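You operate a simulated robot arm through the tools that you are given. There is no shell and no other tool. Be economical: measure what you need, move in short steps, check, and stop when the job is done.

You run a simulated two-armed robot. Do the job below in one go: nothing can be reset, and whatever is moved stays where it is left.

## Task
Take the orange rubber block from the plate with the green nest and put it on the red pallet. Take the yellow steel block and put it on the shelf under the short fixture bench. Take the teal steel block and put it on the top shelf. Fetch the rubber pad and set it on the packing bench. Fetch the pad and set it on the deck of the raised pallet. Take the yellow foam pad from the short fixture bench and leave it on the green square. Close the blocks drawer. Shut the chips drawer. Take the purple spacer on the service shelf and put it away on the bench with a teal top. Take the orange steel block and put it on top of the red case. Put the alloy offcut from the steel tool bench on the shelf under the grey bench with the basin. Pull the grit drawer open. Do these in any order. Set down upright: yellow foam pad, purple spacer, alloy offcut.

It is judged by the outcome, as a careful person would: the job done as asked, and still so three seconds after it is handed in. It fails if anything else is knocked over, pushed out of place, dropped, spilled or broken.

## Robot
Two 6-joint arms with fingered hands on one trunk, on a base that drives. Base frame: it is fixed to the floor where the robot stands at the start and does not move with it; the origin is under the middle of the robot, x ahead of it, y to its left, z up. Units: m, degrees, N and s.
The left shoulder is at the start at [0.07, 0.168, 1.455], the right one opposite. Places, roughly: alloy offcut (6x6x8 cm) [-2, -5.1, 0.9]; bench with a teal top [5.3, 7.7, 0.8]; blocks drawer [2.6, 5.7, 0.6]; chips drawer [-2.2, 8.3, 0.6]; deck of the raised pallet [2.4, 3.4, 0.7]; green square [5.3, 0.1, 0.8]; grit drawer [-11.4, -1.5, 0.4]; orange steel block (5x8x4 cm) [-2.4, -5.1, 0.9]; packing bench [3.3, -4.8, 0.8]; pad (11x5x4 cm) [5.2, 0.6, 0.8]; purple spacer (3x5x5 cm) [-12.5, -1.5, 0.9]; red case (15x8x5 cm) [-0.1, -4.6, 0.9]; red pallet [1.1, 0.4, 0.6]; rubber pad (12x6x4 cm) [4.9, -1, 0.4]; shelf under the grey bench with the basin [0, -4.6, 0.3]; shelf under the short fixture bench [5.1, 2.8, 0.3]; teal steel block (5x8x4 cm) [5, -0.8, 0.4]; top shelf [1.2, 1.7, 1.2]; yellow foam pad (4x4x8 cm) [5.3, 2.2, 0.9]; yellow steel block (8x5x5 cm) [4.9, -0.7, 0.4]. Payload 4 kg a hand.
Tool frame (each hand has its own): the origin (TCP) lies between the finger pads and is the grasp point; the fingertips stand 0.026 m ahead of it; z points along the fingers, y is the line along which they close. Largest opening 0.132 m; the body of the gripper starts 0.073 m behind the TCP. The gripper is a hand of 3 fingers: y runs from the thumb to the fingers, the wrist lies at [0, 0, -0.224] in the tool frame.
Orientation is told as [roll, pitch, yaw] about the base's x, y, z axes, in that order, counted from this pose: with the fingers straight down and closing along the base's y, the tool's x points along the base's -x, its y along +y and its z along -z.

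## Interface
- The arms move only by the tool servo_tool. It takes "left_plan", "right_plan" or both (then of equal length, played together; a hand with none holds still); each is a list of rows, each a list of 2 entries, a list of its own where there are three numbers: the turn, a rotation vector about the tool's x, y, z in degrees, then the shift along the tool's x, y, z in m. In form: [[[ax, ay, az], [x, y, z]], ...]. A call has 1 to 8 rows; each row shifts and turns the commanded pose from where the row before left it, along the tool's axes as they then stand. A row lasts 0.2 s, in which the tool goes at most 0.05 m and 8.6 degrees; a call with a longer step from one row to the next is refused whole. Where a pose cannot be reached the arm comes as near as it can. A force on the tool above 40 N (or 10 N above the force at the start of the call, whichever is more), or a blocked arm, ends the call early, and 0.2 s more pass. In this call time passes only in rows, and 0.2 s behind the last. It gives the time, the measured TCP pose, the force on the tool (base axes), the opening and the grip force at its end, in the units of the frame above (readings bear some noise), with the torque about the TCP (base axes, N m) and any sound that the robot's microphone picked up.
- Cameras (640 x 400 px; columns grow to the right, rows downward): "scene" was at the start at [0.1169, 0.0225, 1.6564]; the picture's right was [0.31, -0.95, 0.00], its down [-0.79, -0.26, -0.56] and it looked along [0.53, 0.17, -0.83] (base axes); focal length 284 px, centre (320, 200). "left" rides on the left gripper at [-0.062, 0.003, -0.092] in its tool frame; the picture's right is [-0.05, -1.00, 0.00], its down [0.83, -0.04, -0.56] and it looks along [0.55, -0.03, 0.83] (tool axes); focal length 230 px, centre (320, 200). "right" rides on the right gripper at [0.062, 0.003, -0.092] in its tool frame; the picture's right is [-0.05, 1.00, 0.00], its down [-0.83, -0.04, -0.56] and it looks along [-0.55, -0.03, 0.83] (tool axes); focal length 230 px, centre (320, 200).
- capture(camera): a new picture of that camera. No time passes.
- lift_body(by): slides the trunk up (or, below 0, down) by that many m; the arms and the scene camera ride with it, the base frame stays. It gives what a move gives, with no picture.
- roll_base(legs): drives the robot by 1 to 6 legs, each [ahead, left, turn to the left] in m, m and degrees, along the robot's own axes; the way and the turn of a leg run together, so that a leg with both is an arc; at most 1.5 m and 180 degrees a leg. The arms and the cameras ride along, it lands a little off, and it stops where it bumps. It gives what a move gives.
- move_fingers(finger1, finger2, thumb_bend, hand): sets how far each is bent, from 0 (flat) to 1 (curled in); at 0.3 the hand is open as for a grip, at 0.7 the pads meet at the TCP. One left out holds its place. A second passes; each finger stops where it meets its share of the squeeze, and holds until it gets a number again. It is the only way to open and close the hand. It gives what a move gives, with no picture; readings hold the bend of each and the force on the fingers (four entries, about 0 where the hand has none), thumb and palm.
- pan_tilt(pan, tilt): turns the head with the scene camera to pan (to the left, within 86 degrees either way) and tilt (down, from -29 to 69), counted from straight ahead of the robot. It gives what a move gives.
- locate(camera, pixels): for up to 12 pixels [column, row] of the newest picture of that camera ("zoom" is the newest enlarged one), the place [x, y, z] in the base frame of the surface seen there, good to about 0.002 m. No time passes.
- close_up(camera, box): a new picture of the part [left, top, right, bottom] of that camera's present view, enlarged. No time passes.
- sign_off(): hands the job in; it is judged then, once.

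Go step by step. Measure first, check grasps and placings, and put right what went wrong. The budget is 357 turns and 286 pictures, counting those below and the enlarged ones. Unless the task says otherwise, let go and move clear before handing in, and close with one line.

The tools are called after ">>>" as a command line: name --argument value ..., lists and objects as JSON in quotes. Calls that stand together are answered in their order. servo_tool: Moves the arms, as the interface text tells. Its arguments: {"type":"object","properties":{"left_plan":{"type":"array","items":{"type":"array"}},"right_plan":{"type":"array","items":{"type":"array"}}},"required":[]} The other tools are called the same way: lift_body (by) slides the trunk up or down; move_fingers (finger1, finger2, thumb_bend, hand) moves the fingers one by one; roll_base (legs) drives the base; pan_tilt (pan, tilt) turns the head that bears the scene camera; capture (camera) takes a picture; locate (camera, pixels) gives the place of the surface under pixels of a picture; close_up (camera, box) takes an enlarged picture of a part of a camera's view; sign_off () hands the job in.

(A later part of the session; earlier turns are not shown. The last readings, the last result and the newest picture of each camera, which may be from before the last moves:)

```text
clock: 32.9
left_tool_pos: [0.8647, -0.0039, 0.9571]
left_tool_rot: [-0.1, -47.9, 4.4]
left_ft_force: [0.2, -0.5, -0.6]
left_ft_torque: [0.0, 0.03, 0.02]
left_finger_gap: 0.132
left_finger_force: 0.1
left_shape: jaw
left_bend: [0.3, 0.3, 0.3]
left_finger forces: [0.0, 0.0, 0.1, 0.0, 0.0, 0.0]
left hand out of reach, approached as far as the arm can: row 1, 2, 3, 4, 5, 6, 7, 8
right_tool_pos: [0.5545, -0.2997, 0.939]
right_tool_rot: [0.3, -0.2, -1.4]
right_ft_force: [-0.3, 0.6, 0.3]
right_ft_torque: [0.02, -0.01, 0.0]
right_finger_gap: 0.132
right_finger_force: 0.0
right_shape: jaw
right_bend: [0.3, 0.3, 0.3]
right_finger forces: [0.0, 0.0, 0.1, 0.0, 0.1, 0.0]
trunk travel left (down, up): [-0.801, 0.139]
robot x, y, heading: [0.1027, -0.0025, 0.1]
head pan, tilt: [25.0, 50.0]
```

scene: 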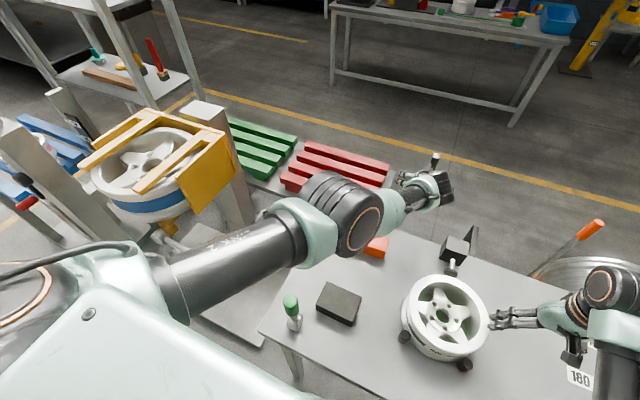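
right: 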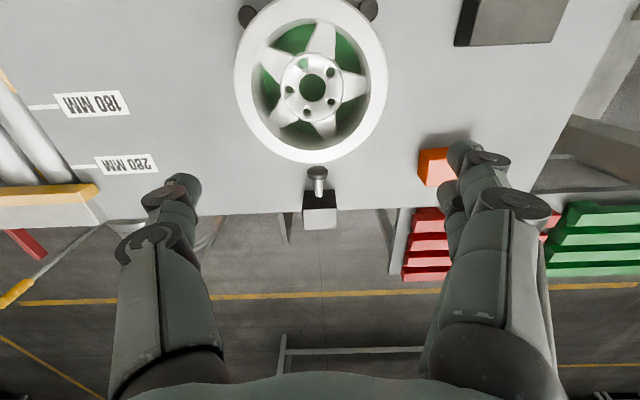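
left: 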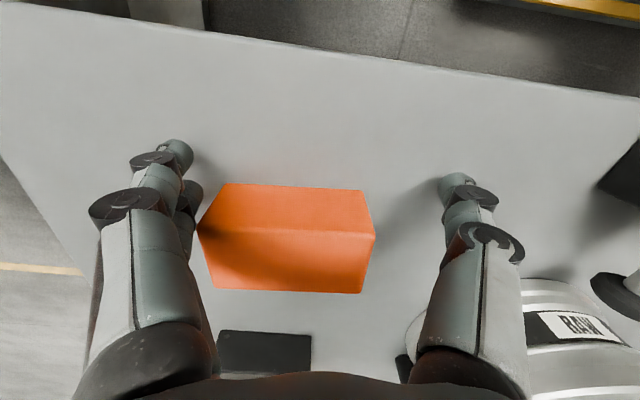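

I probe the other direction: small outward steps, to see on which side of straight the elbow is.

>>> servo_tool --left_plan '[[[0, 0, 0], [-0.004, -0.002, 0.008]], [[0, 0, 0], [-0.004, -0.002, 0.008]], [[0, 0, 0], [-0.004, -0.002, 0.008]], [[0, 0, 0], [-0.004, -0.002, 0.008]]]'

```text
clock: 33.9
left_tool_pos: [0.8698, 0.003, 0.9548]
left_tool_rot: [0.0, -48.0, 4.3]
left_ft_force: [-0.5, 0.7, 0.0]
left_ft_torque: [0.0, -0.01, 0.03]
left_finger_gap: 0.1319
left_finger_force: 0.0
left_shape: jaw
left_bend: [0.3, 0.3, 0.3]
left_finger forces: [0.1, 0.0, 0.1, 0.0, 0.0, 0.0]
left hand out of reach, approached as far as the arm can: row 1, 2, 3, 4
right_tool_pos: [0.5529, -0.3004, 0.9388]
right_tool_rot: [0.3, 0.0, -1.2]
right_ft_force: [0.3, -0.7, -0.3]
right_ft_torque: [-0.01, -0.01, 0.0]
right_finger_gap: 0.1321
right_finger_force: 0.1
right_shape: jaw
right_bend: [0.3, 0.3, 0.3]
right_finger forces: [0.0, 0.0, 0.0, 0.1, 0.0, 0.0]
trunk travel left (down, up): [-0.801, 0.139]
robot x, y, heading: [0.103, 0.0026, 0.0]
head pan, tilt: [25.0, 50.0]
```

At full stretch with equal links the solver gives the elbow no motion unless the tool pitches. I pitch the tool back the other way while drawing in.

>>> servo_tool --left_plan '[[[0, 8, 0], [0.012, 0.005, -0.041]], [[0, 8, 0], [0.018, 0.005, -0.039]], [[0, 8, 0], [0.023, 0.005, -0.036]], [[0, 8, 0], [0.028, 0.005, -0.032]], [[0, 8, 0], [0.033, 0.005, -0.027]], [[0, 8, 0], [0.037, 0.005, -0.022]], [[0, 8, 0], [0.037, 0.005, -0.02]], [[0, 8, 0], [0.037, 0.005, -0.02]]]'

```text
clock: 35.7
left_tool_pos: [0.6847, -0.0195, 1.0329]
left_tool_rot: [0.0, 16.2, 4.5]
left_ft_force: [-0.5, -0.4, 0.1]
left_ft_torque: [0.02, 0.0, -0.01]
left_finger_gap: 0.1317
left_finger_force: 0.0
left_shape: jaw
left_bend: [0.3, 0.3, 0.3]
left_finger forces: [0.1, 0.1, 0.0, 0.0, 0.0, 0.0]
left hand out of reach, approached as far as the arm can: row 1, 2, 3, 4, 5, 6, 7, 8
right_tool_pos: [0.5542, -0.2989, 0.9392]
right_tool_rot: [0.3, -0.1, -1.2]
right_ft_force: [-0.1, -0.3, 0.1]
right_ft_torque: [-0.02, 0.0, 0.01]
right_finger_gap: 0.1317
right_finger_force: 0.0
right_shape: jaw
right_bend: [0.3, 0.3, 0.3]
right_finger forces: [0.0, 0.0, 0.0, 0.0, 0.0, 0.1]
trunk travel left (down, up): [-0.801, 0.139]
robot x, y, heading: [0.1029, 0.0014, -0.0]
head pan, tilt: [25.0, 50.0]
```

Before more attempts I test how the right arm behaves with simple moves: forward 6 cm, then back 6 cm.

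>>> servo_tool --right_plan '[[[0, 0, 0], [-0.03, 0, 0]], [[0, 0, 0], [-0.03, 0, 0]]]'

>>> servo_tool --right_plan '[[[0, 0, 0], [0.03, 0, 0]], [[0, 0, 0], [0.03, 0, 0]], [[0, 0, 0], [0.03, 0, 0]]]'

```text
clock: 36.3
left_tool_pos: [0.6848, -0.0186, 1.0304]
left_tool_rot: [0.1, 16.2, 4.4]
left_ft_force: [0.0, 0.0, 0.8]
left_ft_torque: [-0.01, 0.05, 0.01]
left_finger_gap: 0.1318
left_finger_force: 0.1
left_shape: jaw
left_bend: [0.3, 0.3, 0.3]
left_finger forces: [0.1, 0.0, 0.1, 0.1, 0.1, 0.0]
right_tool_pos: [0.6134, -0.304, 0.9362]
right_tool_rot: [0.3, -0.1, -1.2]
right_ft_force: [0.1, -0.1, -0.6]
right_ft_torque: [0.03, 0.01, 0.01]
right_finger_gap: 0.1319
right_finger_force: 0.2
right_shape: jaw
right_bend: [0.3, 0.3, 0.3]
right_finger forces: [0.0, 0.1, 0.0, 0.0, 0.1, 0.0]
trunk travel left (down, up): [-0.801, 0.139]
robot x, y, heading: [0.1, -0.0012, -0.0]
head pan, tilt: [25.0, 50.0]
```

```text
clock: 37.1
left_tool_pos: [0.6837, -0.0179, 1.032]
left_tool_rot: [0.1, 16.0, 4.4]
left_ft_force: [0.6, -0.3, 0.0]
left_ft_torque: [-0.03, -0.01, 0.01]
left_finger_gap: 0.1321
left_finger_force: 0.2
left_shape: jaw
left_bend: [0.3, 0.3, 0.3]
left_finger forces: [0.1, 0.1, 0.1, 0.0, 0.1, 0.1]
right_tool_pos: [0.522, -0.2985, 0.9375]
right_tool_rot: [0.4, -0.4, -1.3]
right_ft_force: [0.3, 0.8, 0.2]
right_ft_torque: [-0.03, -0.02, 0.01]
right_finger_gap: 0.1319
right_finger_force: 0.1
right_shape: jaw
right_bend: [0.3, 0.3, 0.3]
right_finger forces: [0.0, 0.0, 0.0, 0.1, 0.1, 0.1]
trunk travel left (down, up): [-0.801, 0.139]
robot x, y, heading: [0.1007, -0.0022, -0.1]
head pan, tilt: [25.0, 50.0]
```

The right arm moves freely, so only the left elbow is locked. I stretch the left fully, then pitch the tool the other way with the TCP held.

>>> servo_tool --left_plan '[[[0, 0, 0], [-0.019, -0.0075, -0.002]], [[0, 0, 0], [-0.019, -0.0075, -0.002]], [[0, -8, 0], [0.02, 0.008, 0]], [[0, -8, 0], [0.02, 0.008, 0]], [[0, -8, 0], [0.02, 0.008, 0]], [[0, -8, 0], [0.02, 0.008, 0]], [[0, -8, 0], [0.02, 0.008, 0]]]'

```text
clock: 38.7
left_tool_pos: [0.8208, -0.0092, 0.9785]
left_tool_rot: [0.0, -23.9, 4.4]
left_ft_force: [-0.3, 0.1, 0.4]
left_ft_torque: [0.02, -0.01, -0.02]
left_finger_gap: 0.1317
left_finger_force: 0.1
left_shape: jaw
left_bend: [0.3, 0.3, 0.3]
left_finger forces: [0.1, 0.1, 0.0, 0.1, 0.0, 0.1]
left hand out of reach, approached as far as the arm can: row 1, 2, 3, 4, 5, 6, 7
right_tool_pos: [0.5245, -0.2983, 0.9362]
right_tool_rot: [0.5, -0.3, -1.2]
right_ft_force: [-0.1, -0.3, -0.5]
right_ft_torque: [0.02, 0.02, 0.0]
right_finger_gap: 0.1317
right_finger_force: 0.0
right_shape: jaw
right_bend: [0.3, 0.3, 0.3]
right_finger forces: [0.0, 0.1, 0.0, 0.1, 0.1, 0.1]
trunk travel left (down, up): [-0.801, 0.139]
robot x, y, heading: [0.1012, -0.0002, 0.1]
head pan, tilt: [25.0, 50.0]
```

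Still straight. Now the opposite: stretch, then pitch +8° per row with stronger inward shifts.

>>> servo_tool --left_plan '[[[0, 0, 0], [-0.018, -0.006, 0.008]], [[0, 8, 0], [0.0, 0.0, 0]], [[0, 8, 0], [0.0, 0.0, 0]], [[0, 8, 0], [0.04, 0.008, -0.02]], [[0, 8, 0], [0.04, 0.008, -0.02]], [[0, 8, 0], [0.04, 0.008, -0.02]], [[0, 8, 0], [0.04, 0.008, -0.015]], [[0, 8, 0], [0.04, 0.008, -0.015]]]'

>>> capture --camera "scene"

```text
clock: 40.5
left_tool_pos: [0.6518, 0.0245, 1.0944]
left_tool_rot: [0.0, 32.2, 4.3]
left_ft_force: [0.3, -0.3, -0.6]
left_ft_torque: [-0.01, 0.0, 0.02]
left_finger_gap: 0.1319
left_finger_force: 0.1
left_shape: jaw
left_bend: [0.3, 0.3, 0.3]
left_finger forces: [0.0, 0.1, 0.0, 0.0, 0.0, 0.0]
left hand out of reach, approached as far as the arm can: row 1, 2, 3, 4, 5, 6, 7, 8
right_tool_pos: [0.5235, -0.2987, 0.9365]
right_tool_rot: [0.4, -0.3, -1.3]
right_ft_force: [-0.5, -0.1, 0.0]
right_ft_torque: [0.01, 0.03, 0.02]
right_finger_gap: 0.1321
right_finger_force: 0.0
right_shape: jaw
right_bend: [0.3, 0.3, 0.3]
right_finger forces: [0.0, 0.1, 0.1, 0.1, 0.1, 0.0]
trunk travel left (down, up): [-0.801, 0.139]
robot x, y, heading: [0.1006, 0.0039, 0.2]
head pan, tilt: [25.0, 50.0]
```

```text
264 pictures are left
```

scene: 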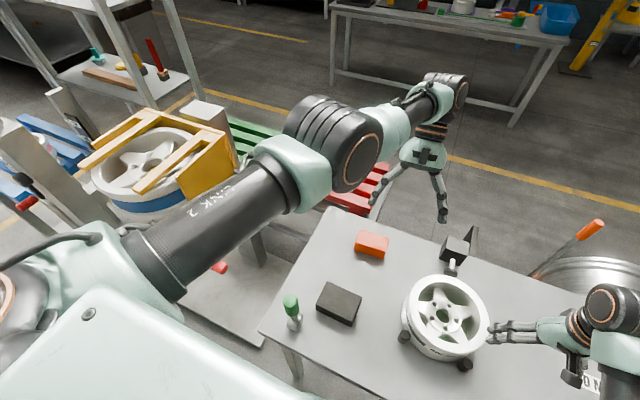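

I repeat with a stronger, longer stretch first so the elbow is exactly straight. Then I pitch negative with the wrist held at its radius, and after that with the TCP fixed.

>>> servo_tool --left_plan '[[[0, 0, 0], [-0.035, -0.012, -0.016]], [[0, 0, 0], [-0.035, -0.012, -0.016]], [[0, 0, 0], [-0.035, -0.012, -0.016]], [[0, -8.5, 0], [-0.03, 0, 0]], [[0, -8.5, 0], [-0.03, 0, 0]], [[0, -8.5, 0], [0, 0, 0]], [[0, -8.5, 0], [0, 0, 0]], [[0, -8.5, 0], [0, 0, 0]]]'

>>> servo_tool --left_plan '[[[0, -8.5, 0], [0.02, 0, -0.01]], [[0, -8.5, 0], [0.02, 0, -0.01]], [[0, -8.5, 0], [0.02, 0, -0.02]], [[0, -8.5, 0], [0.02, 0, -0.02]]]'

```text
clock: 42.3
left_tool_pos: [0.7943, -0.0029, 1.0513]
left_tool_rot: [0.1, -10.5, 4.4]
left_ft_force: [-1.0, -1.5, 0.3]
left_ft_torque: [0.0, 0.0, 0.02]
left_finger_gap: 0.1318
left_finger_force: 0.0
left_shape: jaw
left_bend: [0.3, 0.3, 0.3]
left_finger forces: [0.0, 0.0, 0.1, 0.1, 0.1, 0.1]
left hand out of reach, approached as far as the arm can: row 1, 2, 3, 5, 6, 7, 8
right_tool_pos: [0.5253, -0.2992, 0.9363]
right_tool_rot: [0.5, -0.3, -1.3]
right_ft_force: [-0.5, 0.0, 0.2]
right_ft_torque: [-0.03, 0.01, -0.03]
right_finger_gap: 0.1321
right_finger_force: 0.0
right_shape: jaw
right_bend: [0.3, 0.3, 0.3]
right_finger forces: [0.1, 0.0, 0.1, 0.1, 0.1, 0.0]
trunk travel left (down, up): [-0.801, 0.139]
robot x, y, heading: [0.1039, 0.0012, 0.1]
head pan, tilt: [25.0, 50.0]
```

```text
clock: 43.3
left_tool_pos: [0.8844, -0.0059, 1.0374]
left_tool_rot: [0.0, -41.8, 4.3]
left_ft_force: [-0.5, 0.3, 0.4]
left_ft_torque: [-0.01, -0.01, 0.01]
left_finger_gap: 0.1315
left_finger_force: 0.1
left_shape: jaw
left_bend: [0.3, 0.3, 0.3]
left_finger forces: [0.0, 0.0, 0.0, 0.0, 0.0, 0.1]
left hand out of reach, approached as far as the arm can: row 1, 2, 3, 4
right_tool_pos: [0.5238, -0.2978, 0.9371]
right_tool_rot: [0.4, -0.4, -1.4]
right_ft_force: [-0.2, 0.8, -0.2]
right_ft_torque: [0.02, -0.01, 0.03]
right_finger_gap: 0.1322
right_finger_force: 0.1
right_shape: jaw
right_bend: [0.3, 0.3, 0.3]
right_finger forces: [0.0, 0.0, 0.1, 0.0, 0.1, 0.1]
trunk travel left (down, up): [-0.801, 0.139]
robot x, y, heading: [0.1031, 0.0021, -0.3]
head pan, tilt: [25.0, 50.0]
```

I sweep the straight left arm upward until the shoulder reaches its stop. After that only the elbow can take up further motion.

>>> servo_tool --left_plan '[[[0, -6, 0], [-0.033, 0, -0.036]], [[0, -6, 0], [-0.033, 0, -0.036]], [[0, -6, 0], [-0.036, 0, -0.033]], [[0, -6, 0], [-0.038, 0, -0.031]], [[0, -6, 0], [-0.04, 0, -0.028]], [[0, -6, 0], [-0.042, 0, -0.025]], [[0, 0, 0], [-0.042, 0, -0.025]], [[0, 0, 0], [-0.042, 0, -0.025]]]'

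```text
clock: 45.1
left_tool_pos: [0.9691, 0.001, 1.3701]
left_tool_rot: [0.2, -77.6, 4.3]
left_ft_force: [-0.5, 0.1, -0.4]
left_ft_torque: [-0.01, 0.03, 0.03]
left_finger_gap: 0.1317
left_finger_force: 0.1
left_shape: jaw
left_bend: [0.3, 0.3, 0.3]
left_finger forces: [0.0, 0.0, 0.0, 0.0, 0.0, 0.0]
left hand out of reach, approached as far as the arm can: row 1, 2, 3, 4, 5, 6, 7, 8
right_tool_pos: [0.5224, -0.2982, 0.9382]
right_tool_rot: [0.4, -0.4, -1.3]
right_ft_force: [-0.5, -0.7, -0.7]
right_ft_torque: [-0.01, 0.01, -0.01]
right_finger_gap: 0.1319
right_finger_force: 0.1
right_shape: jaw
right_bend: [0.3, 0.3, 0.3]
right_finger forces: [0.1, 0.0, 0.1, 0.0, 0.1, 0.0]
trunk travel left (down, up): [-0.801, 0.139]
robot x, y, heading: [0.1035, 0.0026, 0.0]
head pan, tilt: [25.0, 50.0]
```

The arm keeps swinging up freely. I continue upward and back.

>>> servo_tool --left_plan '[[[0, -6, 0], [-0.045, 0, -0.01]], [[0, -6, 0], [-0.045, 0, -0.015]], [[0, -6, 0], [-0.045, 0, -0.015]], [[0, -6, 0], [-0.045, 0, -0.015]], [[0, -6, 0], [-0.045, 0, -0.015]], [[0, -6, 0], [-0.045, 0, -0.015]], [[0, -6, 0], [-0.045, 0, -0.015]], [[0, -6, 0], [-0.045, 0, -0.015]]]'

>>> pan_tilt --pan 30 --tilt 0

>>> capture --camera "scene"

```text
clock: 46.9
left_tool_pos: [0.8792, 0.0061, 1.7337]
left_tool_rot: [179.8, -54.3, -175.7]
left_ft_force: [0.1, 0.2, -0.3]
left_ft_torque: [-0.02, 0.01, -0.02]
left_finger_gap: 0.1321
left_finger_force: 0.0
left_shape: jaw
left_bend: [0.3, 0.3, 0.3]
left_finger forces: [0.0, 0.0, 0.0, 0.0, 0.0, 0.0]
left hand out of reach, approached as far as the arm can: row 2, 3, 4, 5, 6, 7, 8
right_tool_pos: [0.5239, -0.2978, 0.9355]
right_tool_rot: [0.4, -0.3, -1.3]
right_ft_force: [0.8, -0.4, -0.4]
right_ft_torque: [-0.05, -0.02, 0.0]
right_finger_gap: 0.1316
right_finger_force: 0.0
right_shape: jaw
right_bend: [0.3, 0.3, 0.3]
right_finger forces: [0.0, 0.0, 0.0, 0.1, 0.0, 0.1]
trunk travel left (down, up): [-0.801, 0.139]
robot x, y, heading: [0.1042, -0.0003, 0.0]
head pan, tilt: [25.0, 50.0]
```

```text
clock: 48.1
left_tool_pos: [0.8802, 0.0065, 1.7339]
left_tool_rot: [179.9, -54.5, -175.6]
left_ft_force: [-0.5, -0.8, 0.0]
left_ft_torque: [0.01, 0.0, -0.02]
left_finger_gap: 0.132
left_finger_force: 0.1
left_shape: jaw
left_bend: [0.3, 0.3, 0.3]
left_finger forces: [0.0, 0.0, 0.1, 0.1, 0.0, 0.0]
right_tool_pos: [0.5237, -0.2987, 0.9372]
right_tool_rot: [0.3, -0.3, -1.3]
right_ft_force: [-0.2, 0.4, 0.6]
right_ft_torque: [0.0, -0.01, -0.01]
right_finger_gap: 0.132
right_finger_force: 0.0
right_shape: jaw
right_bend: [0.3, 0.3, 0.3]
right_finger forces: [0.0, 0.1, 0.1, 0.0, 0.0, 0.0]
trunk travel left (down, up): [-0.801, 0.139]
robot x, y, heading: [0.1017, -0.0008, -0.1]
head pan, tilt: [30.0, 0.0]
```

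```text
263 pictures are left
```

scene: 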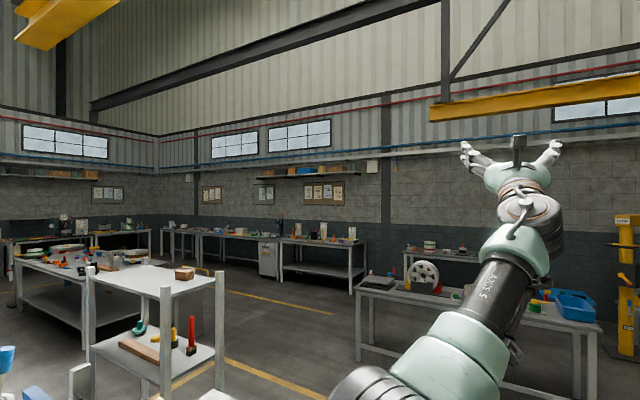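

Forearm is now pointing up-forward and still no stop. I continue.

>>> servo_tool --left_plan '[[[0, -6, 0], [-0.045, 0, -0.02]], [[0, -6, 0], [-0.045, 0, -0.02]], [[0, -6, 0], [-0.045, 0, -0.02]], [[0, -6, 0], [-0.045, 0, -0.02]], [[0, -6, 0], [-0.045, 0, -0.02]], [[0, -6, 0], [-0.045, 0, -0.02]], [[0, -6, 0], [-0.045, 0, -0.02]], [[0, -6, 0], [-0.045, 0, -0.02]]]'

>>> servo_tool --left_plan '[[[0, 0, 0], [-0.045, 0, -0.02]], [[0, 0, 0], [-0.045, 0, -0.02]], [[0, 0, 0], [-0.045, 0, -0.02]], [[0, 0, 0], [-0.045, 0, -0.02]]]'

>>> capture --camera "scene"

```text
clock: 49.9
left_tool_pos: [0.5849, 0.0974, 1.8614]
left_tool_rot: [179.2, -9.7, -175.5]
left_ft_force: [0.2, 0.0, -0.7]
left_ft_torque: [-0.03, 0.03, -0.02]
left_finger_gap: 0.132
left_finger_force: 0.0
left_shape: jaw
left_bend: [0.3, 0.3, 0.3]
left_finger forces: [0.0, 0.0, 0.0, 0.0, 0.1, 0.0]
left hand out of reach, approached as far as the arm can: row 1, 2, 3, 4, 5, 6, 7, 8
right_tool_pos: [0.5231, -0.2995, 0.9376]
right_tool_rot: [0.4, -0.3, -1.3]
right_ft_force: [-0.1, -0.5, -0.4]
right_ft_torque: [-0.02, -0.01, 0.0]
right_finger_gap: 0.1316
right_finger_force: 0.0
right_shape: jaw
right_bend: [0.3, 0.3, 0.3]
right_finger forces: [0.0, 0.0, 0.0, 0.0, 0.0, 0.0]
trunk travel left (down, up): [-0.801, 0.139]
robot x, y, heading: [0.1032, 0.0009, 0.1]
head pan, tilt: [30.0, 0.0]
```

```text
clock: 50.9
left_tool_pos: [0.5797, 0.1052, 1.8478]
left_tool_rot: [179.4, -9.3, -175.6]
left_ft_force: [0.3, -0.1, 0.0]
left_ft_torque: [0.01, 0.0, 0.01]
left_finger_gap: 0.1318
left_finger_force: 0.1
left_shape: jaw
left_bend: [0.3, 0.3, 0.3]
left_finger forces: [0.0, 0.0, 0.1, 0.0, 0.0, 0.1]
left hand out of reach, approached as far as the arm can: row 1, 2, 3, 4
right_tool_pos: [0.5231, -0.299, 0.9373]
right_tool_rot: [0.3, -0.3, -1.3]
right_ft_force: [0.7, 0.1, -0.5]
right_ft_torque: [0.03, 0.0, 0.01]
right_finger_gap: 0.1318
right_finger_force: 0.0
right_shape: jaw
right_bend: [0.3, 0.3, 0.3]
right_finger forces: [0.0, 0.0, 0.0, 0.0, 0.0, 0.0]
trunk travel left (down, up): [-0.801, 0.139]
robot x, y, heading: [0.0994, 0.0031, -0.1]
head pan, tilt: [30.0, 0.0]
```

```text
262 pictures are left
```

scene: 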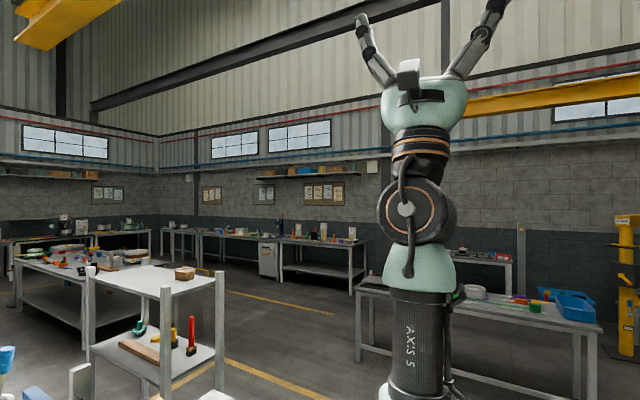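

The elbow has bent: the wrist radius is now 0.47 m. I bring the tool back down by rotating about the wrist, staying well inside the reach.

>>> servo_tool --left_plan '[[[0, 7.1, 0], [0.0418, 0.004, -0.0163]], [[0, 7.1, 0], [0.0437, 0.004, -0.0145]], [[0, 7.1, 0], [0.0453, 0.004, -0.0124]], [[0, 7.1, 0], [0.0467, 0.004, -0.0102]], [[0, 7.1, 0], [0.0479, 0.004, -0.0077]], [[0, 7.1, 0], [0.0485, 0.004, -0.0049]], [[0, 7.1, 0], [0.049, 0.004, -0.0023]], [[0, 7.1, 0], [0.049, 0.004, 0.0]]]'

```text
clock: 52.7
left_tool_pos: [0.8485, 0.1546, 1.5986]
left_tool_rot: [-177.6, -63.1, -177.4]
left_ft_force: [-0.1, 0.5, 0.5]
left_ft_torque: [0.04, 0.0, 0.0]
left_finger_gap: 0.132
left_finger_force: 0.1
left_shape: jaw
left_bend: [0.3, 0.3, 0.3]
left_finger forces: [0.0, 0.0, 0.0, 0.0, 0.1, 0.0]
left hand out of reach, approached as far as the arm can: row 1
right_tool_pos: [0.5245, -0.2992, 0.9366]
right_tool_rot: [0.4, -0.3, -1.3]
right_ft_force: [0.4, 0.0, 0.3]
right_ft_torque: [0.0, 0.01, 0.01]
right_finger_gap: 0.1318
right_finger_force: 0.1
right_shape: jaw
right_bend: [0.3, 0.3, 0.3]
right_finger forces: [0.0, 0.0, 0.1, 0.0, 0.0, 0.0]
trunk travel left (down, up): [-0.801, 0.139]
robot x, y, heading: [0.1003, -0.0021, 0.1]
head pan, tilt: [30.0, 0.0]
```

All good. I continue the wrist-centred rotation downward.

>>> servo_tool --left_plan '[[[0, 7.1, 0], [0.0453, 0.004, -0.0074]], [[0, 7.1, 0], [0.0461, 0.004, -0.0052]], [[0, 7.1, 0], [0.0466, 0.004, -0.003]], [[0, 7.1, 0], [0.0468, 0.004, -0.0006]], [[0, 7.1, 0], [0.0467, 0.004, 0.0017]], [[0, 7.1, 0], [0.0464, 0.004, 0.004]], [[0, 7.1, 0], [0.0458, 0.004, 0.0062]], [[0, 7.1, 0], [0.0449, 0.004, 0.0083]]]'

```text
clock: 54.5
left_tool_pos: [0.8633, 0.1831, 1.2326]
left_tool_rot: [-2.1, -60.2, 6.6]
left_ft_force: [0.1, 0.3, 0.9]
left_ft_torque: [0.01, 0.02, -0.02]
left_finger_gap: 0.1319
left_finger_force: 0.1
left_shape: jaw
left_bend: [0.3, 0.3, 0.3]
left_finger forces: [0.1, 0.0, 0.0, 0.0, 0.0, 0.1]
right_tool_pos: [0.5243, -0.2982, 0.9358]
right_tool_rot: [0.4, -0.3, -1.4]
right_ft_force: [-0.2, -0.6, -0.2]
right_ft_torque: [0.03, -0.02, 0.01]
right_finger_gap: 0.132
right_finger_force: 0.1
right_shape: jaw
right_bend: [0.3, 0.3, 0.3]
right_finger forces: [0.0, 0.0, 0.1, 0.1, 0.0, 0.2]
trunk travel left (down, up): [-0.801, 0.139]
robot x, y, heading: [0.1021, -0.0009, -0.2]
head pan, tilt: [30.0, 0.0]
```

Next I finish the rotation to fingers-down, heading above the orange block.

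>>> servo_tool --left_plan '[[[0, 7.5, 0], [0.0467, -0.01, 0.0117]], [[0, 7.5, 0], [0.0452, -0.01, 0.0138]], [[0, 7.5, 0], [0.0431, -0.01, 0.0159]], [[0, 7.5, 0], [0.041, -0.01, 0.0174]], [[0, 7.5, 0], [0.0385, -0.01, 0.0189]], [[0, 7.5, 0], [0.0361, -0.01, 0.0199]], [[0, 7.5, 0], [0.0333, -0.01, 0.0206]], [[0, 7.5, 0], [0.0308, -0.01, 0.021]]]'

>>> pan_tilt --pan 15 --tilt 55

>>> capture --camera "scene"

>>> capture --camera "left"

```text
clock: 56.3
left_tool_pos: [0.6986, 0.0808, 0.9401]
left_tool_rot: [-1.1, -0.3, 4.7]
left_ft_force: [0.2, -0.3, 0.4]
left_ft_torque: [-0.02, -0.02, 0.02]
left_finger_gap: 0.132
left_finger_force: 0.0
left_shape: jaw
left_bend: [0.3, 0.3, 0.3]
left_finger forces: [0.1, 0.0, 0.0, 0.0, 0.0, 0.0]
right_tool_pos: [0.524, -0.2987, 0.9368]
right_tool_rot: [0.4, -0.3, -1.3]
right_ft_force: [-0.5, -0.3, 0.9]
right_ft_torque: [-0.02, -0.02, 0.02]
right_finger_gap: 0.1318
right_finger_force: 0.0
right_shape: jaw
right_bend: [0.3, 0.3, 0.3]
right_finger forces: [0.1, 0.0, 0.0, 0.1, 0.0, 0.0]
trunk travel left (down, up): [-0.801, 0.139]
robot x, y, heading: [0.1005, -0.0006, 0.0]
head pan, tilt: [30.0, 0.0]
```

```text
clock: 57.5
left_tool_pos: [0.6994, 0.0806, 0.9417]
left_tool_rot: [-1.1, -0.4, 4.7]
left_ft_force: [-0.1, 0.1, 0.3]
left_ft_torque: [-0.02, -0.03, 0.0]
left_finger_gap: 0.132
left_finger_force: 0.0
left_shape: jaw
left_bend: [0.3, 0.3, 0.3]
left_finger forces: [0.1, 0.1, 0.0, 0.0, 0.1, 0.0]
right_tool_pos: [0.5238, -0.2991, 0.9361]
right_tool_rot: [0.4, -0.4, -1.3]
right_ft_force: [-0.2, 0.1, 0.2]
right_ft_torque: [-0.02, 0.0, -0.03]
right_finger_gap: 0.132
right_finger_force: 0.0
right_shape: jaw
right_bend: [0.3, 0.3, 0.3]
right_finger forces: [0.0, 0.0, 0.1, 0.0, 0.0, 0.0]
trunk travel left (down, up): [-0.801, 0.139]
robot x, y, heading: [0.1017, 0.0022, 0.1]
head pan, tilt: [15.0, 55.0]
```

```text
261 pictures are left
```

scene: 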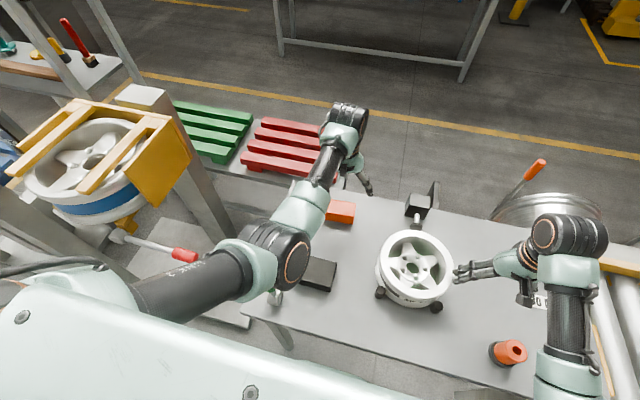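

```text
260 pictures are left
```

left: 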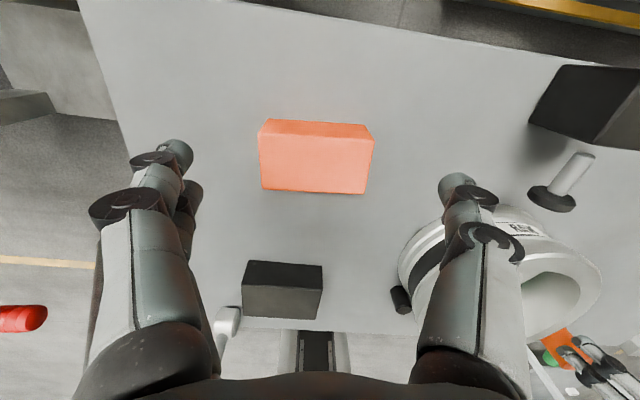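

The left arm is free again, fingers down above the block. I check the elbow's height over the screwdriver at (272,265) before descending.

>>> locate --camera "scene" --pixels '[[272, 265], [295, 262], [275, 297], [250, 285], [340, 205], [335, 215], [350, 212]]'

```text
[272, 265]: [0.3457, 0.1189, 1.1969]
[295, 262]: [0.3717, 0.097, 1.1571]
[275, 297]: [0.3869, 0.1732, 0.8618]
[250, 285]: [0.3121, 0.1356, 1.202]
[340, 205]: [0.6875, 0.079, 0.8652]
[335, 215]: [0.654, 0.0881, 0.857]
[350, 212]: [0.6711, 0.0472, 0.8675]
```

Clear. I shift back 2 cm and descend to z≈0.849.

>>> servo_tool --left_plan '[[[-1.1, 0, 0], [0.02, 0.002, 0.02]], [[0, 0, 0], [0, 0, 0.03]], [[0, 0, 0], [0, 0, 0.03]], [[0, 0, 0], [0, 0, 0.012]]]'

>>> capture --camera "left"

```text
clock: 58.5
left_tool_pos: [0.6772, 0.0813, 0.8492]
left_tool_rot: [0.1, -0.3, 4.7]
left_ft_force: [0.3, -0.2, 0.5]
left_ft_torque: [-0.01, -0.01, 0.03]
left_finger_gap: 0.132
left_finger_force: 0.0
left_shape: jaw
left_bend: [0.3, 0.3, 0.3]
left_finger forces: [0.1, 0.0, 0.1, 0.0, 0.0, 0.0]
right_tool_pos: [0.5239, -0.2981, 0.9362]
right_tool_rot: [0.3, -0.4, -1.3]
right_ft_force: [0.7, 0.1, -0.4]
right_ft_torque: [0.03, 0.01, 0.02]
right_finger_gap: 0.132
right_finger_force: 0.0
right_shape: jaw
right_bend: [0.3, 0.3, 0.3]
right_finger forces: [0.0, 0.1, 0.0, 0.1, 0.1, 0.0]
trunk travel left (down, up): [-0.801, 0.139]
robot x, y, heading: [0.1, -0.0016, -0.1]
head pan, tilt: [15.0, 55.0]
```

```text
259 pictures are left
```

left: 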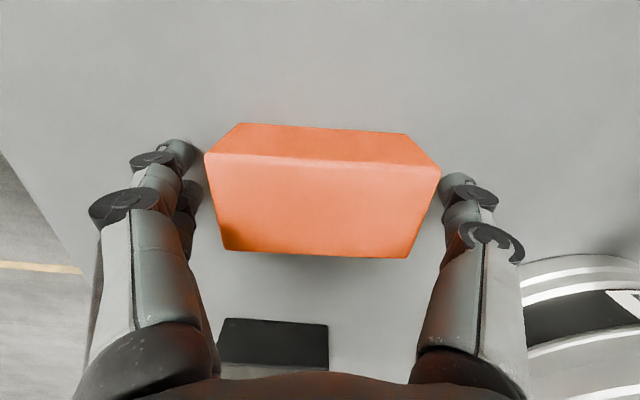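

The block sits between the fingers. I close.

>>> move_fingers --hand "left" --finger1 0.7 --finger2 0.7 --thumb_bend 0.7

>>> servo_tool --left_plan '[[[0, 0, 0], [0, 0, -0.03]], [[0, 0, 0], [0, 0, -0.04]], [[0, 0, 0], [0, 0, -0.04]]]'

>>> capture --camera "left"

```text
clock: 59.5
left_tool_pos: [0.6782, 0.08, 0.852]
left_tool_rot: [-0.1, -0.4, 4.7]
left_ft_force: [-1.9, -2.8, 6.6]
left_ft_torque: [0.22, 0.04, 0.07]
left_finger_gap: 0.0875
left_finger_force: 28.7
left_shape: fingers
left_bend: [0.44, 0.44, 0.53]
left_finger forces: [14.7, 15.5, 0.0, 0.1, 27.5, 0.0]
right_tool_pos: [0.5232, -0.2988, 0.9368]
right_tool_rot: [0.4, -0.5, -1.3]
right_ft_force: [0.2, 0.0, -0.4]
right_ft_torque: [0.0, 0.0, 0.04]
right_finger_gap: 0.1321
right_finger_force: 0.0
right_shape: jaw
right_bend: [0.3, 0.3, 0.3]
right_finger forces: [0.1, 0.0, 0.0, 0.1, 0.0, 0.1]
trunk travel left (down, up): [-0.801, 0.139]
robot x, y, heading: [0.1046, 0.0031, -0.0]
head pan, tilt: [15.0, 55.0]
```

```text
clock: 60.5
left_tool_pos: [0.6807, 0.1185, 0.9536]
left_tool_rot: [3.0, -0.2, 6.7]
left_ft_force: [-0.5, 0.1, -1.4]
left_ft_torque: [-0.03, 0.01, 0.0]
left_finger_gap: 0.0873
left_finger_force: 26.4
left_shape: fingers
left_bend: [0.44, 0.44, 0.53]
left_finger forces: [13.2, 13.3, 0.0, 0.0, 26.4, 0.0]
right_tool_pos: [0.5243, -0.2993, 0.9376]
right_tool_rot: [0.3, -0.3, -1.2]
right_ft_force: [-0.6, 0.1, -0.1]
right_ft_torque: [0.0, 0.02, -0.02]
right_finger_gap: 0.1318
right_finger_force: 0.0
right_shape: jaw
right_bend: [0.3, 0.3, 0.3]
right_finger forces: [0.0, 0.1, 0.0, 0.1, 0.0, 0.1]
trunk travel left (down, up): [-0.801, 0.139]
robot x, y, heading: [0.103, -0.0003, 0.1]
head pan, tilt: [15.0, 55.0]
stopped in row 3 (left hand): the arm was blocked; the commanded pose is now the measured one
```

```text
258 pictures are left
```

left: 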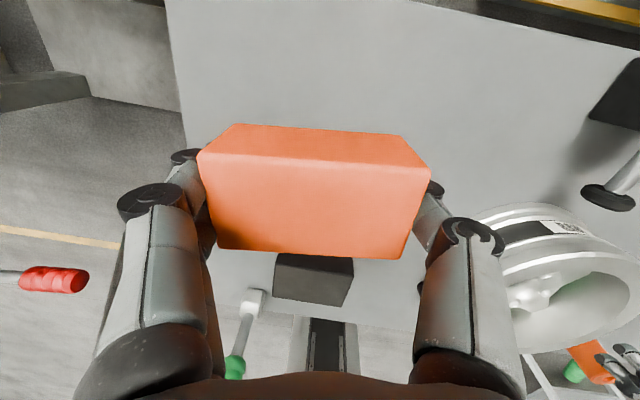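

The block is held, but the arm was "blocked" while lifting, probably because the elbow folded near the trunk. I look at the route to the red pallet on the left.

>>> pan_tilt --pan 45 --tilt 50

>>> capture --camera "scene"

```text
clock: 61.5
left_tool_pos: [0.6793, 0.1161, 0.9545]
left_tool_rot: [3.0, -0.2, 6.6]
left_ft_force: [-0.1, -0.7, -2.1]
left_ft_torque: [-0.01, -0.05, 0.02]
left_finger_gap: 0.0875
left_finger_force: 26.4
left_shape: fingers
left_bend: [0.44, 0.44, 0.53]
left_finger forces: [13.1, 13.2, 0.0, 0.1, 26.3, 0.0]
right_tool_pos: [0.5245, -0.2986, 0.9369]
right_tool_rot: [0.5, -0.3, -1.3]
right_ft_force: [0.3, 0.8, -0.2]
right_ft_torque: [0.0, 0.01, 0.03]
right_finger_gap: 0.1317
right_finger_force: 0.0
right_shape: jaw
right_bend: [0.3, 0.3, 0.3]
right_finger forces: [0.0, 0.0, 0.0, 0.1, 0.0, 0.0]
trunk travel left (down, up): [-0.801, 0.139]
robot x, y, heading: [0.1029, -0.0013, 0.2]
head pan, tilt: [45.0, 50.0]
```

```text
257 pictures are left
```

scene: 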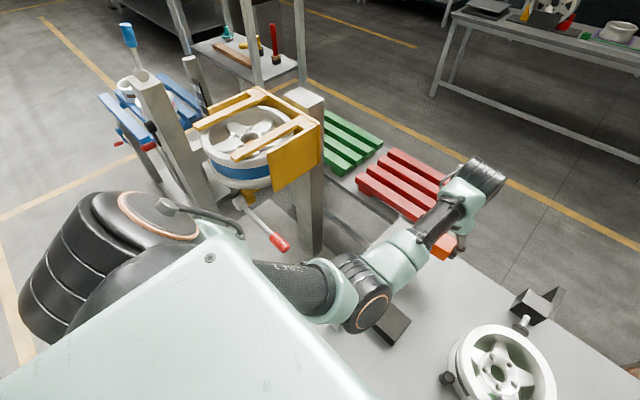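

>>> locate --camera "scene" --pixels '[[365, 190], [440, 228], [425, 212], [395, 178], [318, 240], [325, 180], [285, 245], [320, 250], [400, 250], [385, 222], [240, 205], [450, 160]]'

```text
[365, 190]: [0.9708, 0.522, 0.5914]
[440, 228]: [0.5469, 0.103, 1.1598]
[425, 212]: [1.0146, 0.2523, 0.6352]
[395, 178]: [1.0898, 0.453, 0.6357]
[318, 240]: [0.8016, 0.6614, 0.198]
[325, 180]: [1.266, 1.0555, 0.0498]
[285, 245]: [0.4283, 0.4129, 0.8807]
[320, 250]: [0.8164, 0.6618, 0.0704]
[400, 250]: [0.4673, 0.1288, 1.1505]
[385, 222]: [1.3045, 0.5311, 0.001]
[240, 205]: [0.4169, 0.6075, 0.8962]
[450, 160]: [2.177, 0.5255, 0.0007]
```

I raise the trunk so the hands clear everything, then back away from the table and look around.

>>> lift_body --by 0.13

>>> pan_tilt --pan 86 --tilt 25

>>> capture --camera "scene"

>>> pan_tilt --pan -86 --tilt 25

>>> capture --camera "scene"

```text
clock: 63.0
left_tool_pos: [0.6792, 0.1165, 1.0835]
left_tool_rot: [2.9, -0.1, 6.7]
left_ft_force: [-0.1, -0.1, -2.6]
left_ft_torque: [-0.03, 0.0, -0.03]
left_finger_gap: 0.0872
left_finger_force: 26.4
left_shape: fingers
left_bend: [0.44, 0.44, 0.53]
left_finger forces: [13.1, 13.2, 0.0, 0.0, 26.4, 0.1]
right_tool_pos: [0.524, -0.2989, 1.0661]
right_tool_rot: [0.4, -0.3, -1.3]
right_ft_force: [-0.2, 0.5, 0.2]
right_ft_torque: [0.01, 0.01, 0.02]
right_finger_gap: 0.1319
right_finger_force: 0.0
right_shape: jaw
right_bend: [0.3, 0.3, 0.3]
right_finger forces: [0.0, 0.0, 0.0, 0.0, 0.0, 0.1]
trunk travel left (down, up): [-0.931, 0.009]
robot x, y, heading: [0.1025, 0.0012, 0.1]
head pan, tilt: [45.0, 50.0]
```

```text
clock: 64.1
left_tool_pos: [0.6796, 0.1179, 1.0836]
left_tool_rot: [3.0, -0.2, 6.6]
left_ft_force: [1.1, 0.4, -2.3]
left_ft_torque: [0.0, 0.01, -0.02]
left_finger_gap: 0.0876
left_finger_force: 27.0
left_shape: fingers
left_bend: [0.44, 0.44, 0.53]
left_finger forces: [13.1, 13.2, 0.1, 0.1, 26.4, 0.0]
right_tool_pos: [0.5247, -0.2992, 1.0663]
right_tool_rot: [0.5, -0.3, -1.2]
right_ft_force: [0.6, 0.8, 0.6]
right_ft_torque: [-0.02, 0.01, 0.0]
right_finger_gap: 0.132
right_finger_force: 0.1
right_shape: jaw
right_bend: [0.3, 0.3, 0.3]
right_finger forces: [0.0, 0.0, 0.1, 0.0, 0.1, 0.1]
trunk travel left (down, up): [-0.931, 0.009]
robot x, y, heading: [0.1036, -0.0007, -0.0]
head pan, tilt: [85.9, 25.0]
```

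```text
256 pictures are left
```

scene: 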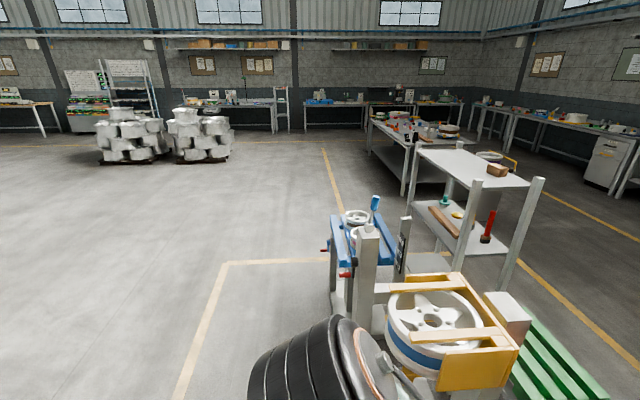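

```text
clock: 66.7
left_tool_pos: [0.6801, 0.1174, 1.0837]
left_tool_rot: [3.0, -0.2, 6.7]
left_ft_force: [0.6, -0.2, -1.8]
left_ft_torque: [-0.03, 0.04, -0.02]
left_finger_gap: 0.0871
left_finger_force: 26.9
left_shape: fingers
left_bend: [0.44, 0.44, 0.53]
left_finger forces: [13.0, 13.2, 0.1, 0.0, 26.4, 0.1]
right_tool_pos: [0.5252, -0.2988, 1.0669]
right_tool_rot: [0.4, -0.3, -1.3]
right_ft_force: [-0.5, -0.2, -0.7]
right_ft_torque: [0.0, -0.02, 0.02]
right_finger_gap: 0.1319
right_finger_force: 0.0
right_shape: jaw
right_bend: [0.3, 0.3, 0.3]
right_finger forces: [0.1, 0.0, 0.1, 0.1, 0.0, 0.0]
trunk travel left (down, up): [-0.931, 0.009]
robot x, y, heading: [0.0995, -0.0013, 0.0]
head pan, tilt: [-85.9, 25.0]
```

```text
255 pictures are left
```

scene: 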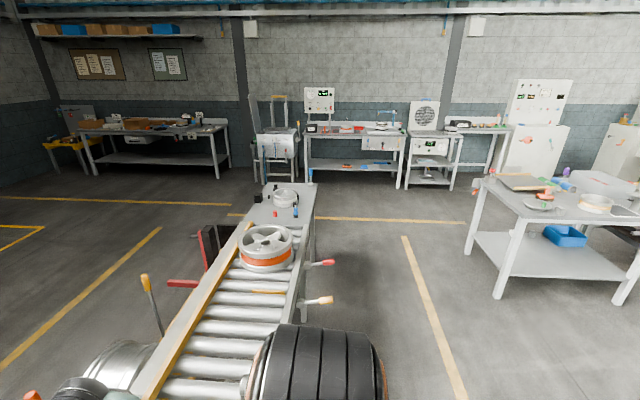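

I measure the conveyor's extent and the right-hand free floor for the route around it.

>>> locate --camera "scene" --pixels '[[331, 262], [331, 300], [314, 185], [262, 186], [180, 284], [148, 275], [470, 230], [500, 295], [405, 240], [230, 215], [90, 175], [300, 175]]'

```text
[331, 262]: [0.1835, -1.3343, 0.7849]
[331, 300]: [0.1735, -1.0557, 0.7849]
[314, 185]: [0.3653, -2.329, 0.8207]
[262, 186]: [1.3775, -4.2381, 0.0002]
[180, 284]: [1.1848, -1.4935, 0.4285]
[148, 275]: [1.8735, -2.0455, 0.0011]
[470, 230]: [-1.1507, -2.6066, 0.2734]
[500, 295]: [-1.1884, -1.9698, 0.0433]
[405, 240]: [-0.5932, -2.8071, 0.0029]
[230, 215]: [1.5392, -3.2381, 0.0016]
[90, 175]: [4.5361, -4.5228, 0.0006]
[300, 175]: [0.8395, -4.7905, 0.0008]
```

The conveyor ends at y≈−2.35 and the floor around it is clear. I drive back, right around it and forward.

>>> roll_base --legs '[[-0.6, 0, 0], [0, -1.5, 0], [0, -1.5, 0], [0, -0.35, 0], [1.5, 0, 0], [1.1, 0, 0]]'

>>> pan_tilt --pan 70 --tilt 25

>>> capture --camera "scene"

```text
clock: 98.4
left_tool_pos: [2.8143, -3.1065, 1.084]
left_tool_rot: [3.0, -0.2, 9.3]
left_ft_force: [0.5, -0.2, -2.2]
left_ft_torque: [-0.03, 0.03, -0.03]
left_finger_gap: 0.0873
left_finger_force: 25.9
left_shape: fingers
left_bend: [0.44, 0.44, 0.53]
left_finger forces: [13.1, 13.2, 0.0, 0.0, 26.4, 0.0]
right_tool_pos: [2.6789, -3.5276, 1.0679]
right_tool_rot: [0.4, -0.4, 1.3]
right_ft_force: [0.0, 0.1, -0.4]
right_ft_torque: [-0.01, 0.0, 0.0]
right_finger_gap: 0.1319
right_finger_force: 0.2
right_shape: jaw
right_bend: [0.3, 0.3, 0.3]
right_finger forces: [0.0, 0.0, 0.0, 0.0, 0.0, 0.0]
trunk travel left (down, up): [-0.931, 0.009]
robot x, y, heading: [2.2468, -3.2474, 2.5]
head pan, tilt: [-85.9, 25.0]
```

```text
clock: 100.8
left_tool_pos: [2.8148, -3.1051, 1.0837]
left_tool_rot: [3.0, -0.2, 9.4]
left_ft_force: [0.7, 0.4, -1.6]
left_ft_torque: [0.02, 0.02, -0.01]
left_finger_gap: 0.0877
left_finger_force: 26.4
left_shape: fingers
left_bend: [0.44, 0.44, 0.53]
left_finger forces: [13.0, 13.1, 0.0, 0.0, 26.4, 0.0]
right_tool_pos: [2.679, -3.5265, 1.0653]
right_tool_rot: [0.4, -0.3, 1.3]
right_ft_force: [-0.9, 0.3, -0.1]
right_ft_torque: [0.02, 0.01, -0.01]
right_finger_gap: 0.1319
right_finger_force: 0.0
right_shape: jaw
right_bend: [0.3, 0.3, 0.3]
right_finger forces: [0.0, 0.0, 0.0, 0.0, 0.0, 0.0]
trunk travel left (down, up): [-0.931, 0.009]
robot x, y, heading: [2.2416, -3.2483, 2.9]
head pan, tilt: [70.0, 25.0]
```

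```text
254 pictures are left
```

scene: 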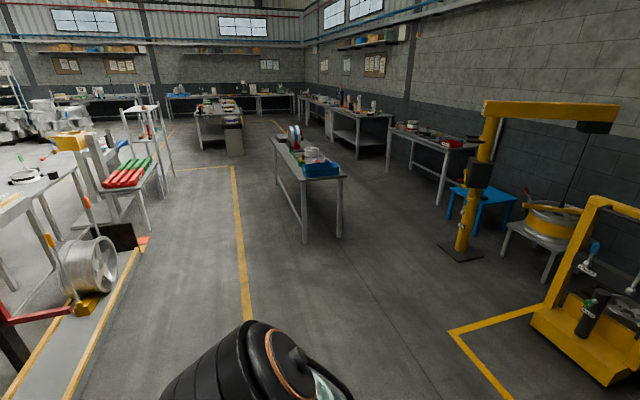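

>>> locate --camera "scene" --pixels '[[306, 240], [246, 315], [150, 228], [130, 262], [280, 185], [343, 180], [240, 140], [232, 158], [175, 175], [468, 255], [440, 205], [130, 172]]'

```text
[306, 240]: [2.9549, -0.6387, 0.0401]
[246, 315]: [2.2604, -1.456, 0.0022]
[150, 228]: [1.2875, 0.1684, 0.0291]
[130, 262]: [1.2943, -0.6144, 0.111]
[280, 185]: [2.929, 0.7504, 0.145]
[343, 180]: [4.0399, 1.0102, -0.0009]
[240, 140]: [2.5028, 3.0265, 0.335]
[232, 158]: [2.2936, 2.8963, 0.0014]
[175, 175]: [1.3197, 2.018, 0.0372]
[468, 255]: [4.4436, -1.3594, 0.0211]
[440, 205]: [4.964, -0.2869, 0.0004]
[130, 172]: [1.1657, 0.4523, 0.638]
```

The aisle is free at x≈2.1. I turn to face −x and strafe to y≈0.5, opposite the red pallet.

>>> roll_base --legs '[[0, 0, 177], [0.15, 0, 0], [0, -1.5, 0], [0, -1.5, 0], [0, -0.75, 0]]'

>>> pan_tilt --pan 10 --tilt 45

>>> capture --camera "scene"

```text
clock: 127.4
left_tool_pos: [1.4046, 0.3967, 1.0827]
left_tool_rot: [3.0, -0.1, -170.7]
left_ft_force: [0.0, 0.1, -2.4]
left_ft_torque: [0.03, 0.01, -0.02]
left_finger_gap: 0.0876
left_finger_force: 26.5
left_shape: fingers
left_bend: [0.44, 0.44, 0.53]
left_finger forces: [13.1, 13.2, 0.0, 0.0, 26.3, 0.0]
right_tool_pos: [1.5398, 0.8187, 1.0662]
right_tool_rot: [0.3, -0.3, -178.6]
right_ft_force: [0.2, -0.2, 0.0]
right_ft_torque: [0.02, 0.01, 0.01]
right_finger_gap: 0.1317
right_finger_force: 0.0
right_shape: jaw
right_bend: [0.3, 0.3, 0.3]
right_finger forces: [0.1, 0.0, 0.0, 0.0, 0.0, 0.0]
trunk travel left (down, up): [-0.931, 0.009]
robot x, y, heading: [1.9741, 0.5433, -177.5]
head pan, tilt: [70.0, 25.0]
```

```text
clock: 128.7
left_tool_pos: [1.4041, 0.3978, 1.0833]
left_tool_rot: [3.1, -0.2, -170.6]
left_ft_force: [-0.4, -0.1, -0.6]
left_ft_torque: [-0.02, 0.03, -0.02]
left_finger_gap: 0.0875
left_finger_force: 26.5
left_shape: fingers
left_bend: [0.44, 0.44, 0.53]
left_finger forces: [13.2, 13.1, 0.0, 0.0, 26.3, 0.0]
right_tool_pos: [1.5402, 0.8198, 1.067]
right_tool_rot: [0.5, -0.3, -178.6]
right_ft_force: [-0.3, 0.6, 0.0]
right_ft_torque: [0.01, 0.0, -0.04]
right_finger_gap: 0.132
right_finger_force: 0.0
right_shape: jaw
right_bend: [0.3, 0.3, 0.3]
right_finger forces: [0.1, 0.0, 0.0, 0.0, 0.1, 0.1]
trunk travel left (down, up): [-0.931, 0.009]
robot x, y, heading: [1.9777, 0.5421, -177.1]
head pan, tilt: [10.0, 45.0]
```

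```text
253 pictures are left
```

scene: 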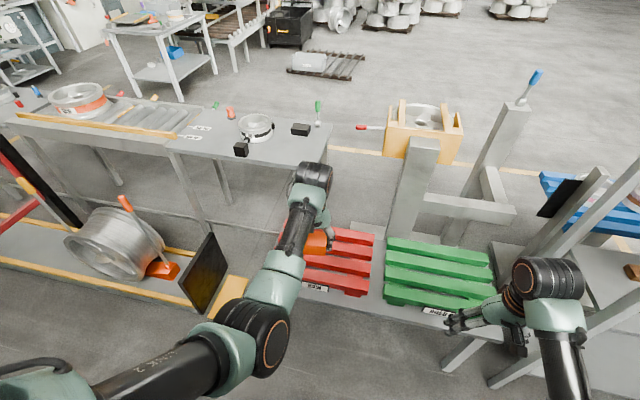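

The red pallet is at (340,265), directly ahead of the left hand. I measure its deck.

>>> locate --camera "scene" --pixels '[[355, 236], [350, 251], [345, 267], [340, 284], [371, 240], [368, 290], [310, 283], [318, 265], [430, 282], [345, 275]]'

```text
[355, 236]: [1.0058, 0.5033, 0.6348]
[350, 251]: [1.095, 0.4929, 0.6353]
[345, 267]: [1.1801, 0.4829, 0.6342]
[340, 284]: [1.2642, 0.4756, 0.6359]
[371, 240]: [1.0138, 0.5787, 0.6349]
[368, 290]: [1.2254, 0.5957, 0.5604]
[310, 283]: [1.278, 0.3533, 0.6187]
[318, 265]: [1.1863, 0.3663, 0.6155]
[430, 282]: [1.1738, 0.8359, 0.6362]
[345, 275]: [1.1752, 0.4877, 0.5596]
```

Slat tops are at z≈0.635. I pitch the right hand forward and up so it clears the green pallet when I lower the trunk, then drive 0.22 m ahead.

>>> servo_tool --right_plan '[[[0, -8, 0], [-0.031, 0, 0]], [[0, -8, 0], [-0.031, 0, 0]], [[0, -8, 0], [-0.031, 0, 0]], [[0, -8, 0], [-0.031, 0, 0]], [[0, -8, 0], [-0.031, 0, 0]], [[0, -8, 0], [-0.031, 0, 0]], [[0, -8, 0], [-0.031, 0, 0]], [[0, -8, 0], [-0.031, 0, 0]]]'

>>> roll_base --legs '[[0.22, 0, 0]]'

>>> lift_body --by -0.25

>>> capture --camera "scene"

```text
clock: 130.5
left_tool_pos: [1.4053, 0.397, 1.0823]
left_tool_rot: [3.0, -0.1, -170.6]
left_ft_force: [-1.0, 0.0, -2.1]
left_ft_torque: [0.03, 0.01, -0.01]
left_finger_gap: 0.0875
left_finger_force: 26.1
left_shape: fingers
left_bend: [0.44, 0.44, 0.53]
left_finger forces: [13.2, 13.2, 0.1, 0.0, 26.3, 0.1]
right_tool_pos: [1.3319, 0.8171, 1.1778]
right_tool_rot: [0.8, -64.4, -179.4]
right_ft_force: [-0.2, 0.0, 0.2]
right_ft_torque: [-0.05, 0.02, -0.02]
right_finger_gap: 0.1317
right_finger_force: 0.0
right_shape: jaw
right_bend: [0.3, 0.3, 0.3]
right_finger forces: [0.1, 0.1, 0.0, 0.0, 0.0, 0.0]
trunk travel left (down, up): [-0.931, 0.009]
robot x, y, heading: [1.9803, 0.5412, -177.2]
head pan, tilt: [10.0, 45.0]
```

```text
clock: 132.2
left_tool_pos: [1.1836, 0.3874, 1.085]
left_tool_rot: [3.0, -0.3, -170.6]
left_ft_force: [1.0, 0.5, -0.9]
left_ft_torque: [0.04, 0.03, -0.02]
left_finger_gap: 0.0872
left_finger_force: 26.2
left_shape: fingers
left_bend: [0.44, 0.44, 0.53]
left_finger forces: [13.2, 13.1, 0.0, 0.0, 26.2, 0.0]
right_tool_pos: [1.1129, 0.8075, 1.1797]
right_tool_rot: [1.0, -64.6, -179.5]
right_ft_force: [-0.5, -0.9, 0.1]
right_ft_torque: [0.01, 0.01, -0.02]
right_finger_gap: 0.1317
right_finger_force: 0.1
right_shape: jaw
right_bend: [0.3, 0.3, 0.3]
right_finger forces: [0.0, 0.0, 0.1, 0.0, 0.0, 0.0]
trunk travel left (down, up): [-0.931, 0.009]
robot x, y, heading: [1.753, 0.5317, -177.1]
head pan, tilt: [10.0, 45.0]
```

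```text
clock: 134.8
left_tool_pos: [1.1812, 0.3868, 0.8333]
left_tool_rot: [3.0, -0.2, -170.6]
left_ft_force: [-0.9, 1.1, -1.4]
left_ft_torque: [0.04, 0.01, 0.02]
left_finger_gap: 0.0875
left_finger_force: 26.4
left_shape: fingers
left_bend: [0.44, 0.44, 0.53]
left_finger forces: [13.2, 13.1, 0.1, 0.0, 26.3, 0.1]
right_tool_pos: [1.1089, 0.8076, 0.9288]
right_tool_rot: [0.9, -64.3, -179.5]
right_ft_force: [0.6, 0.1, 0.1]
right_ft_torque: [0.0, -0.01, -0.01]
right_finger_gap: 0.132
right_finger_force: 0.0
right_shape: jaw
right_bend: [0.3, 0.3, 0.3]
right_finger forces: [0.0, 0.1, 0.0, 0.1, 0.0, 0.1]
trunk travel left (down, up): [-0.681, 0.259]
robot x, y, heading: [1.7524, 0.5335, -177.3]
head pan, tilt: [10.0, 45.0]
```

```text
252 pictures are left
```

scene: 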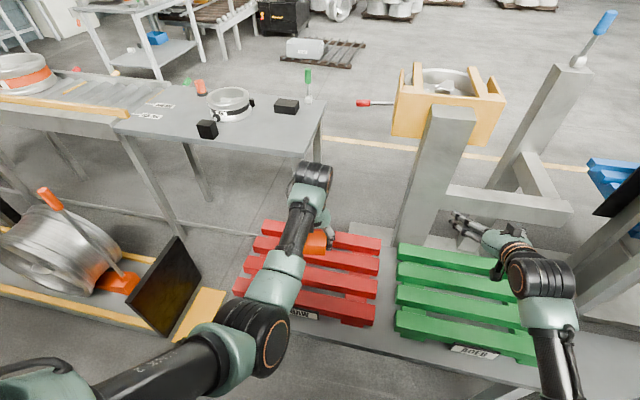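

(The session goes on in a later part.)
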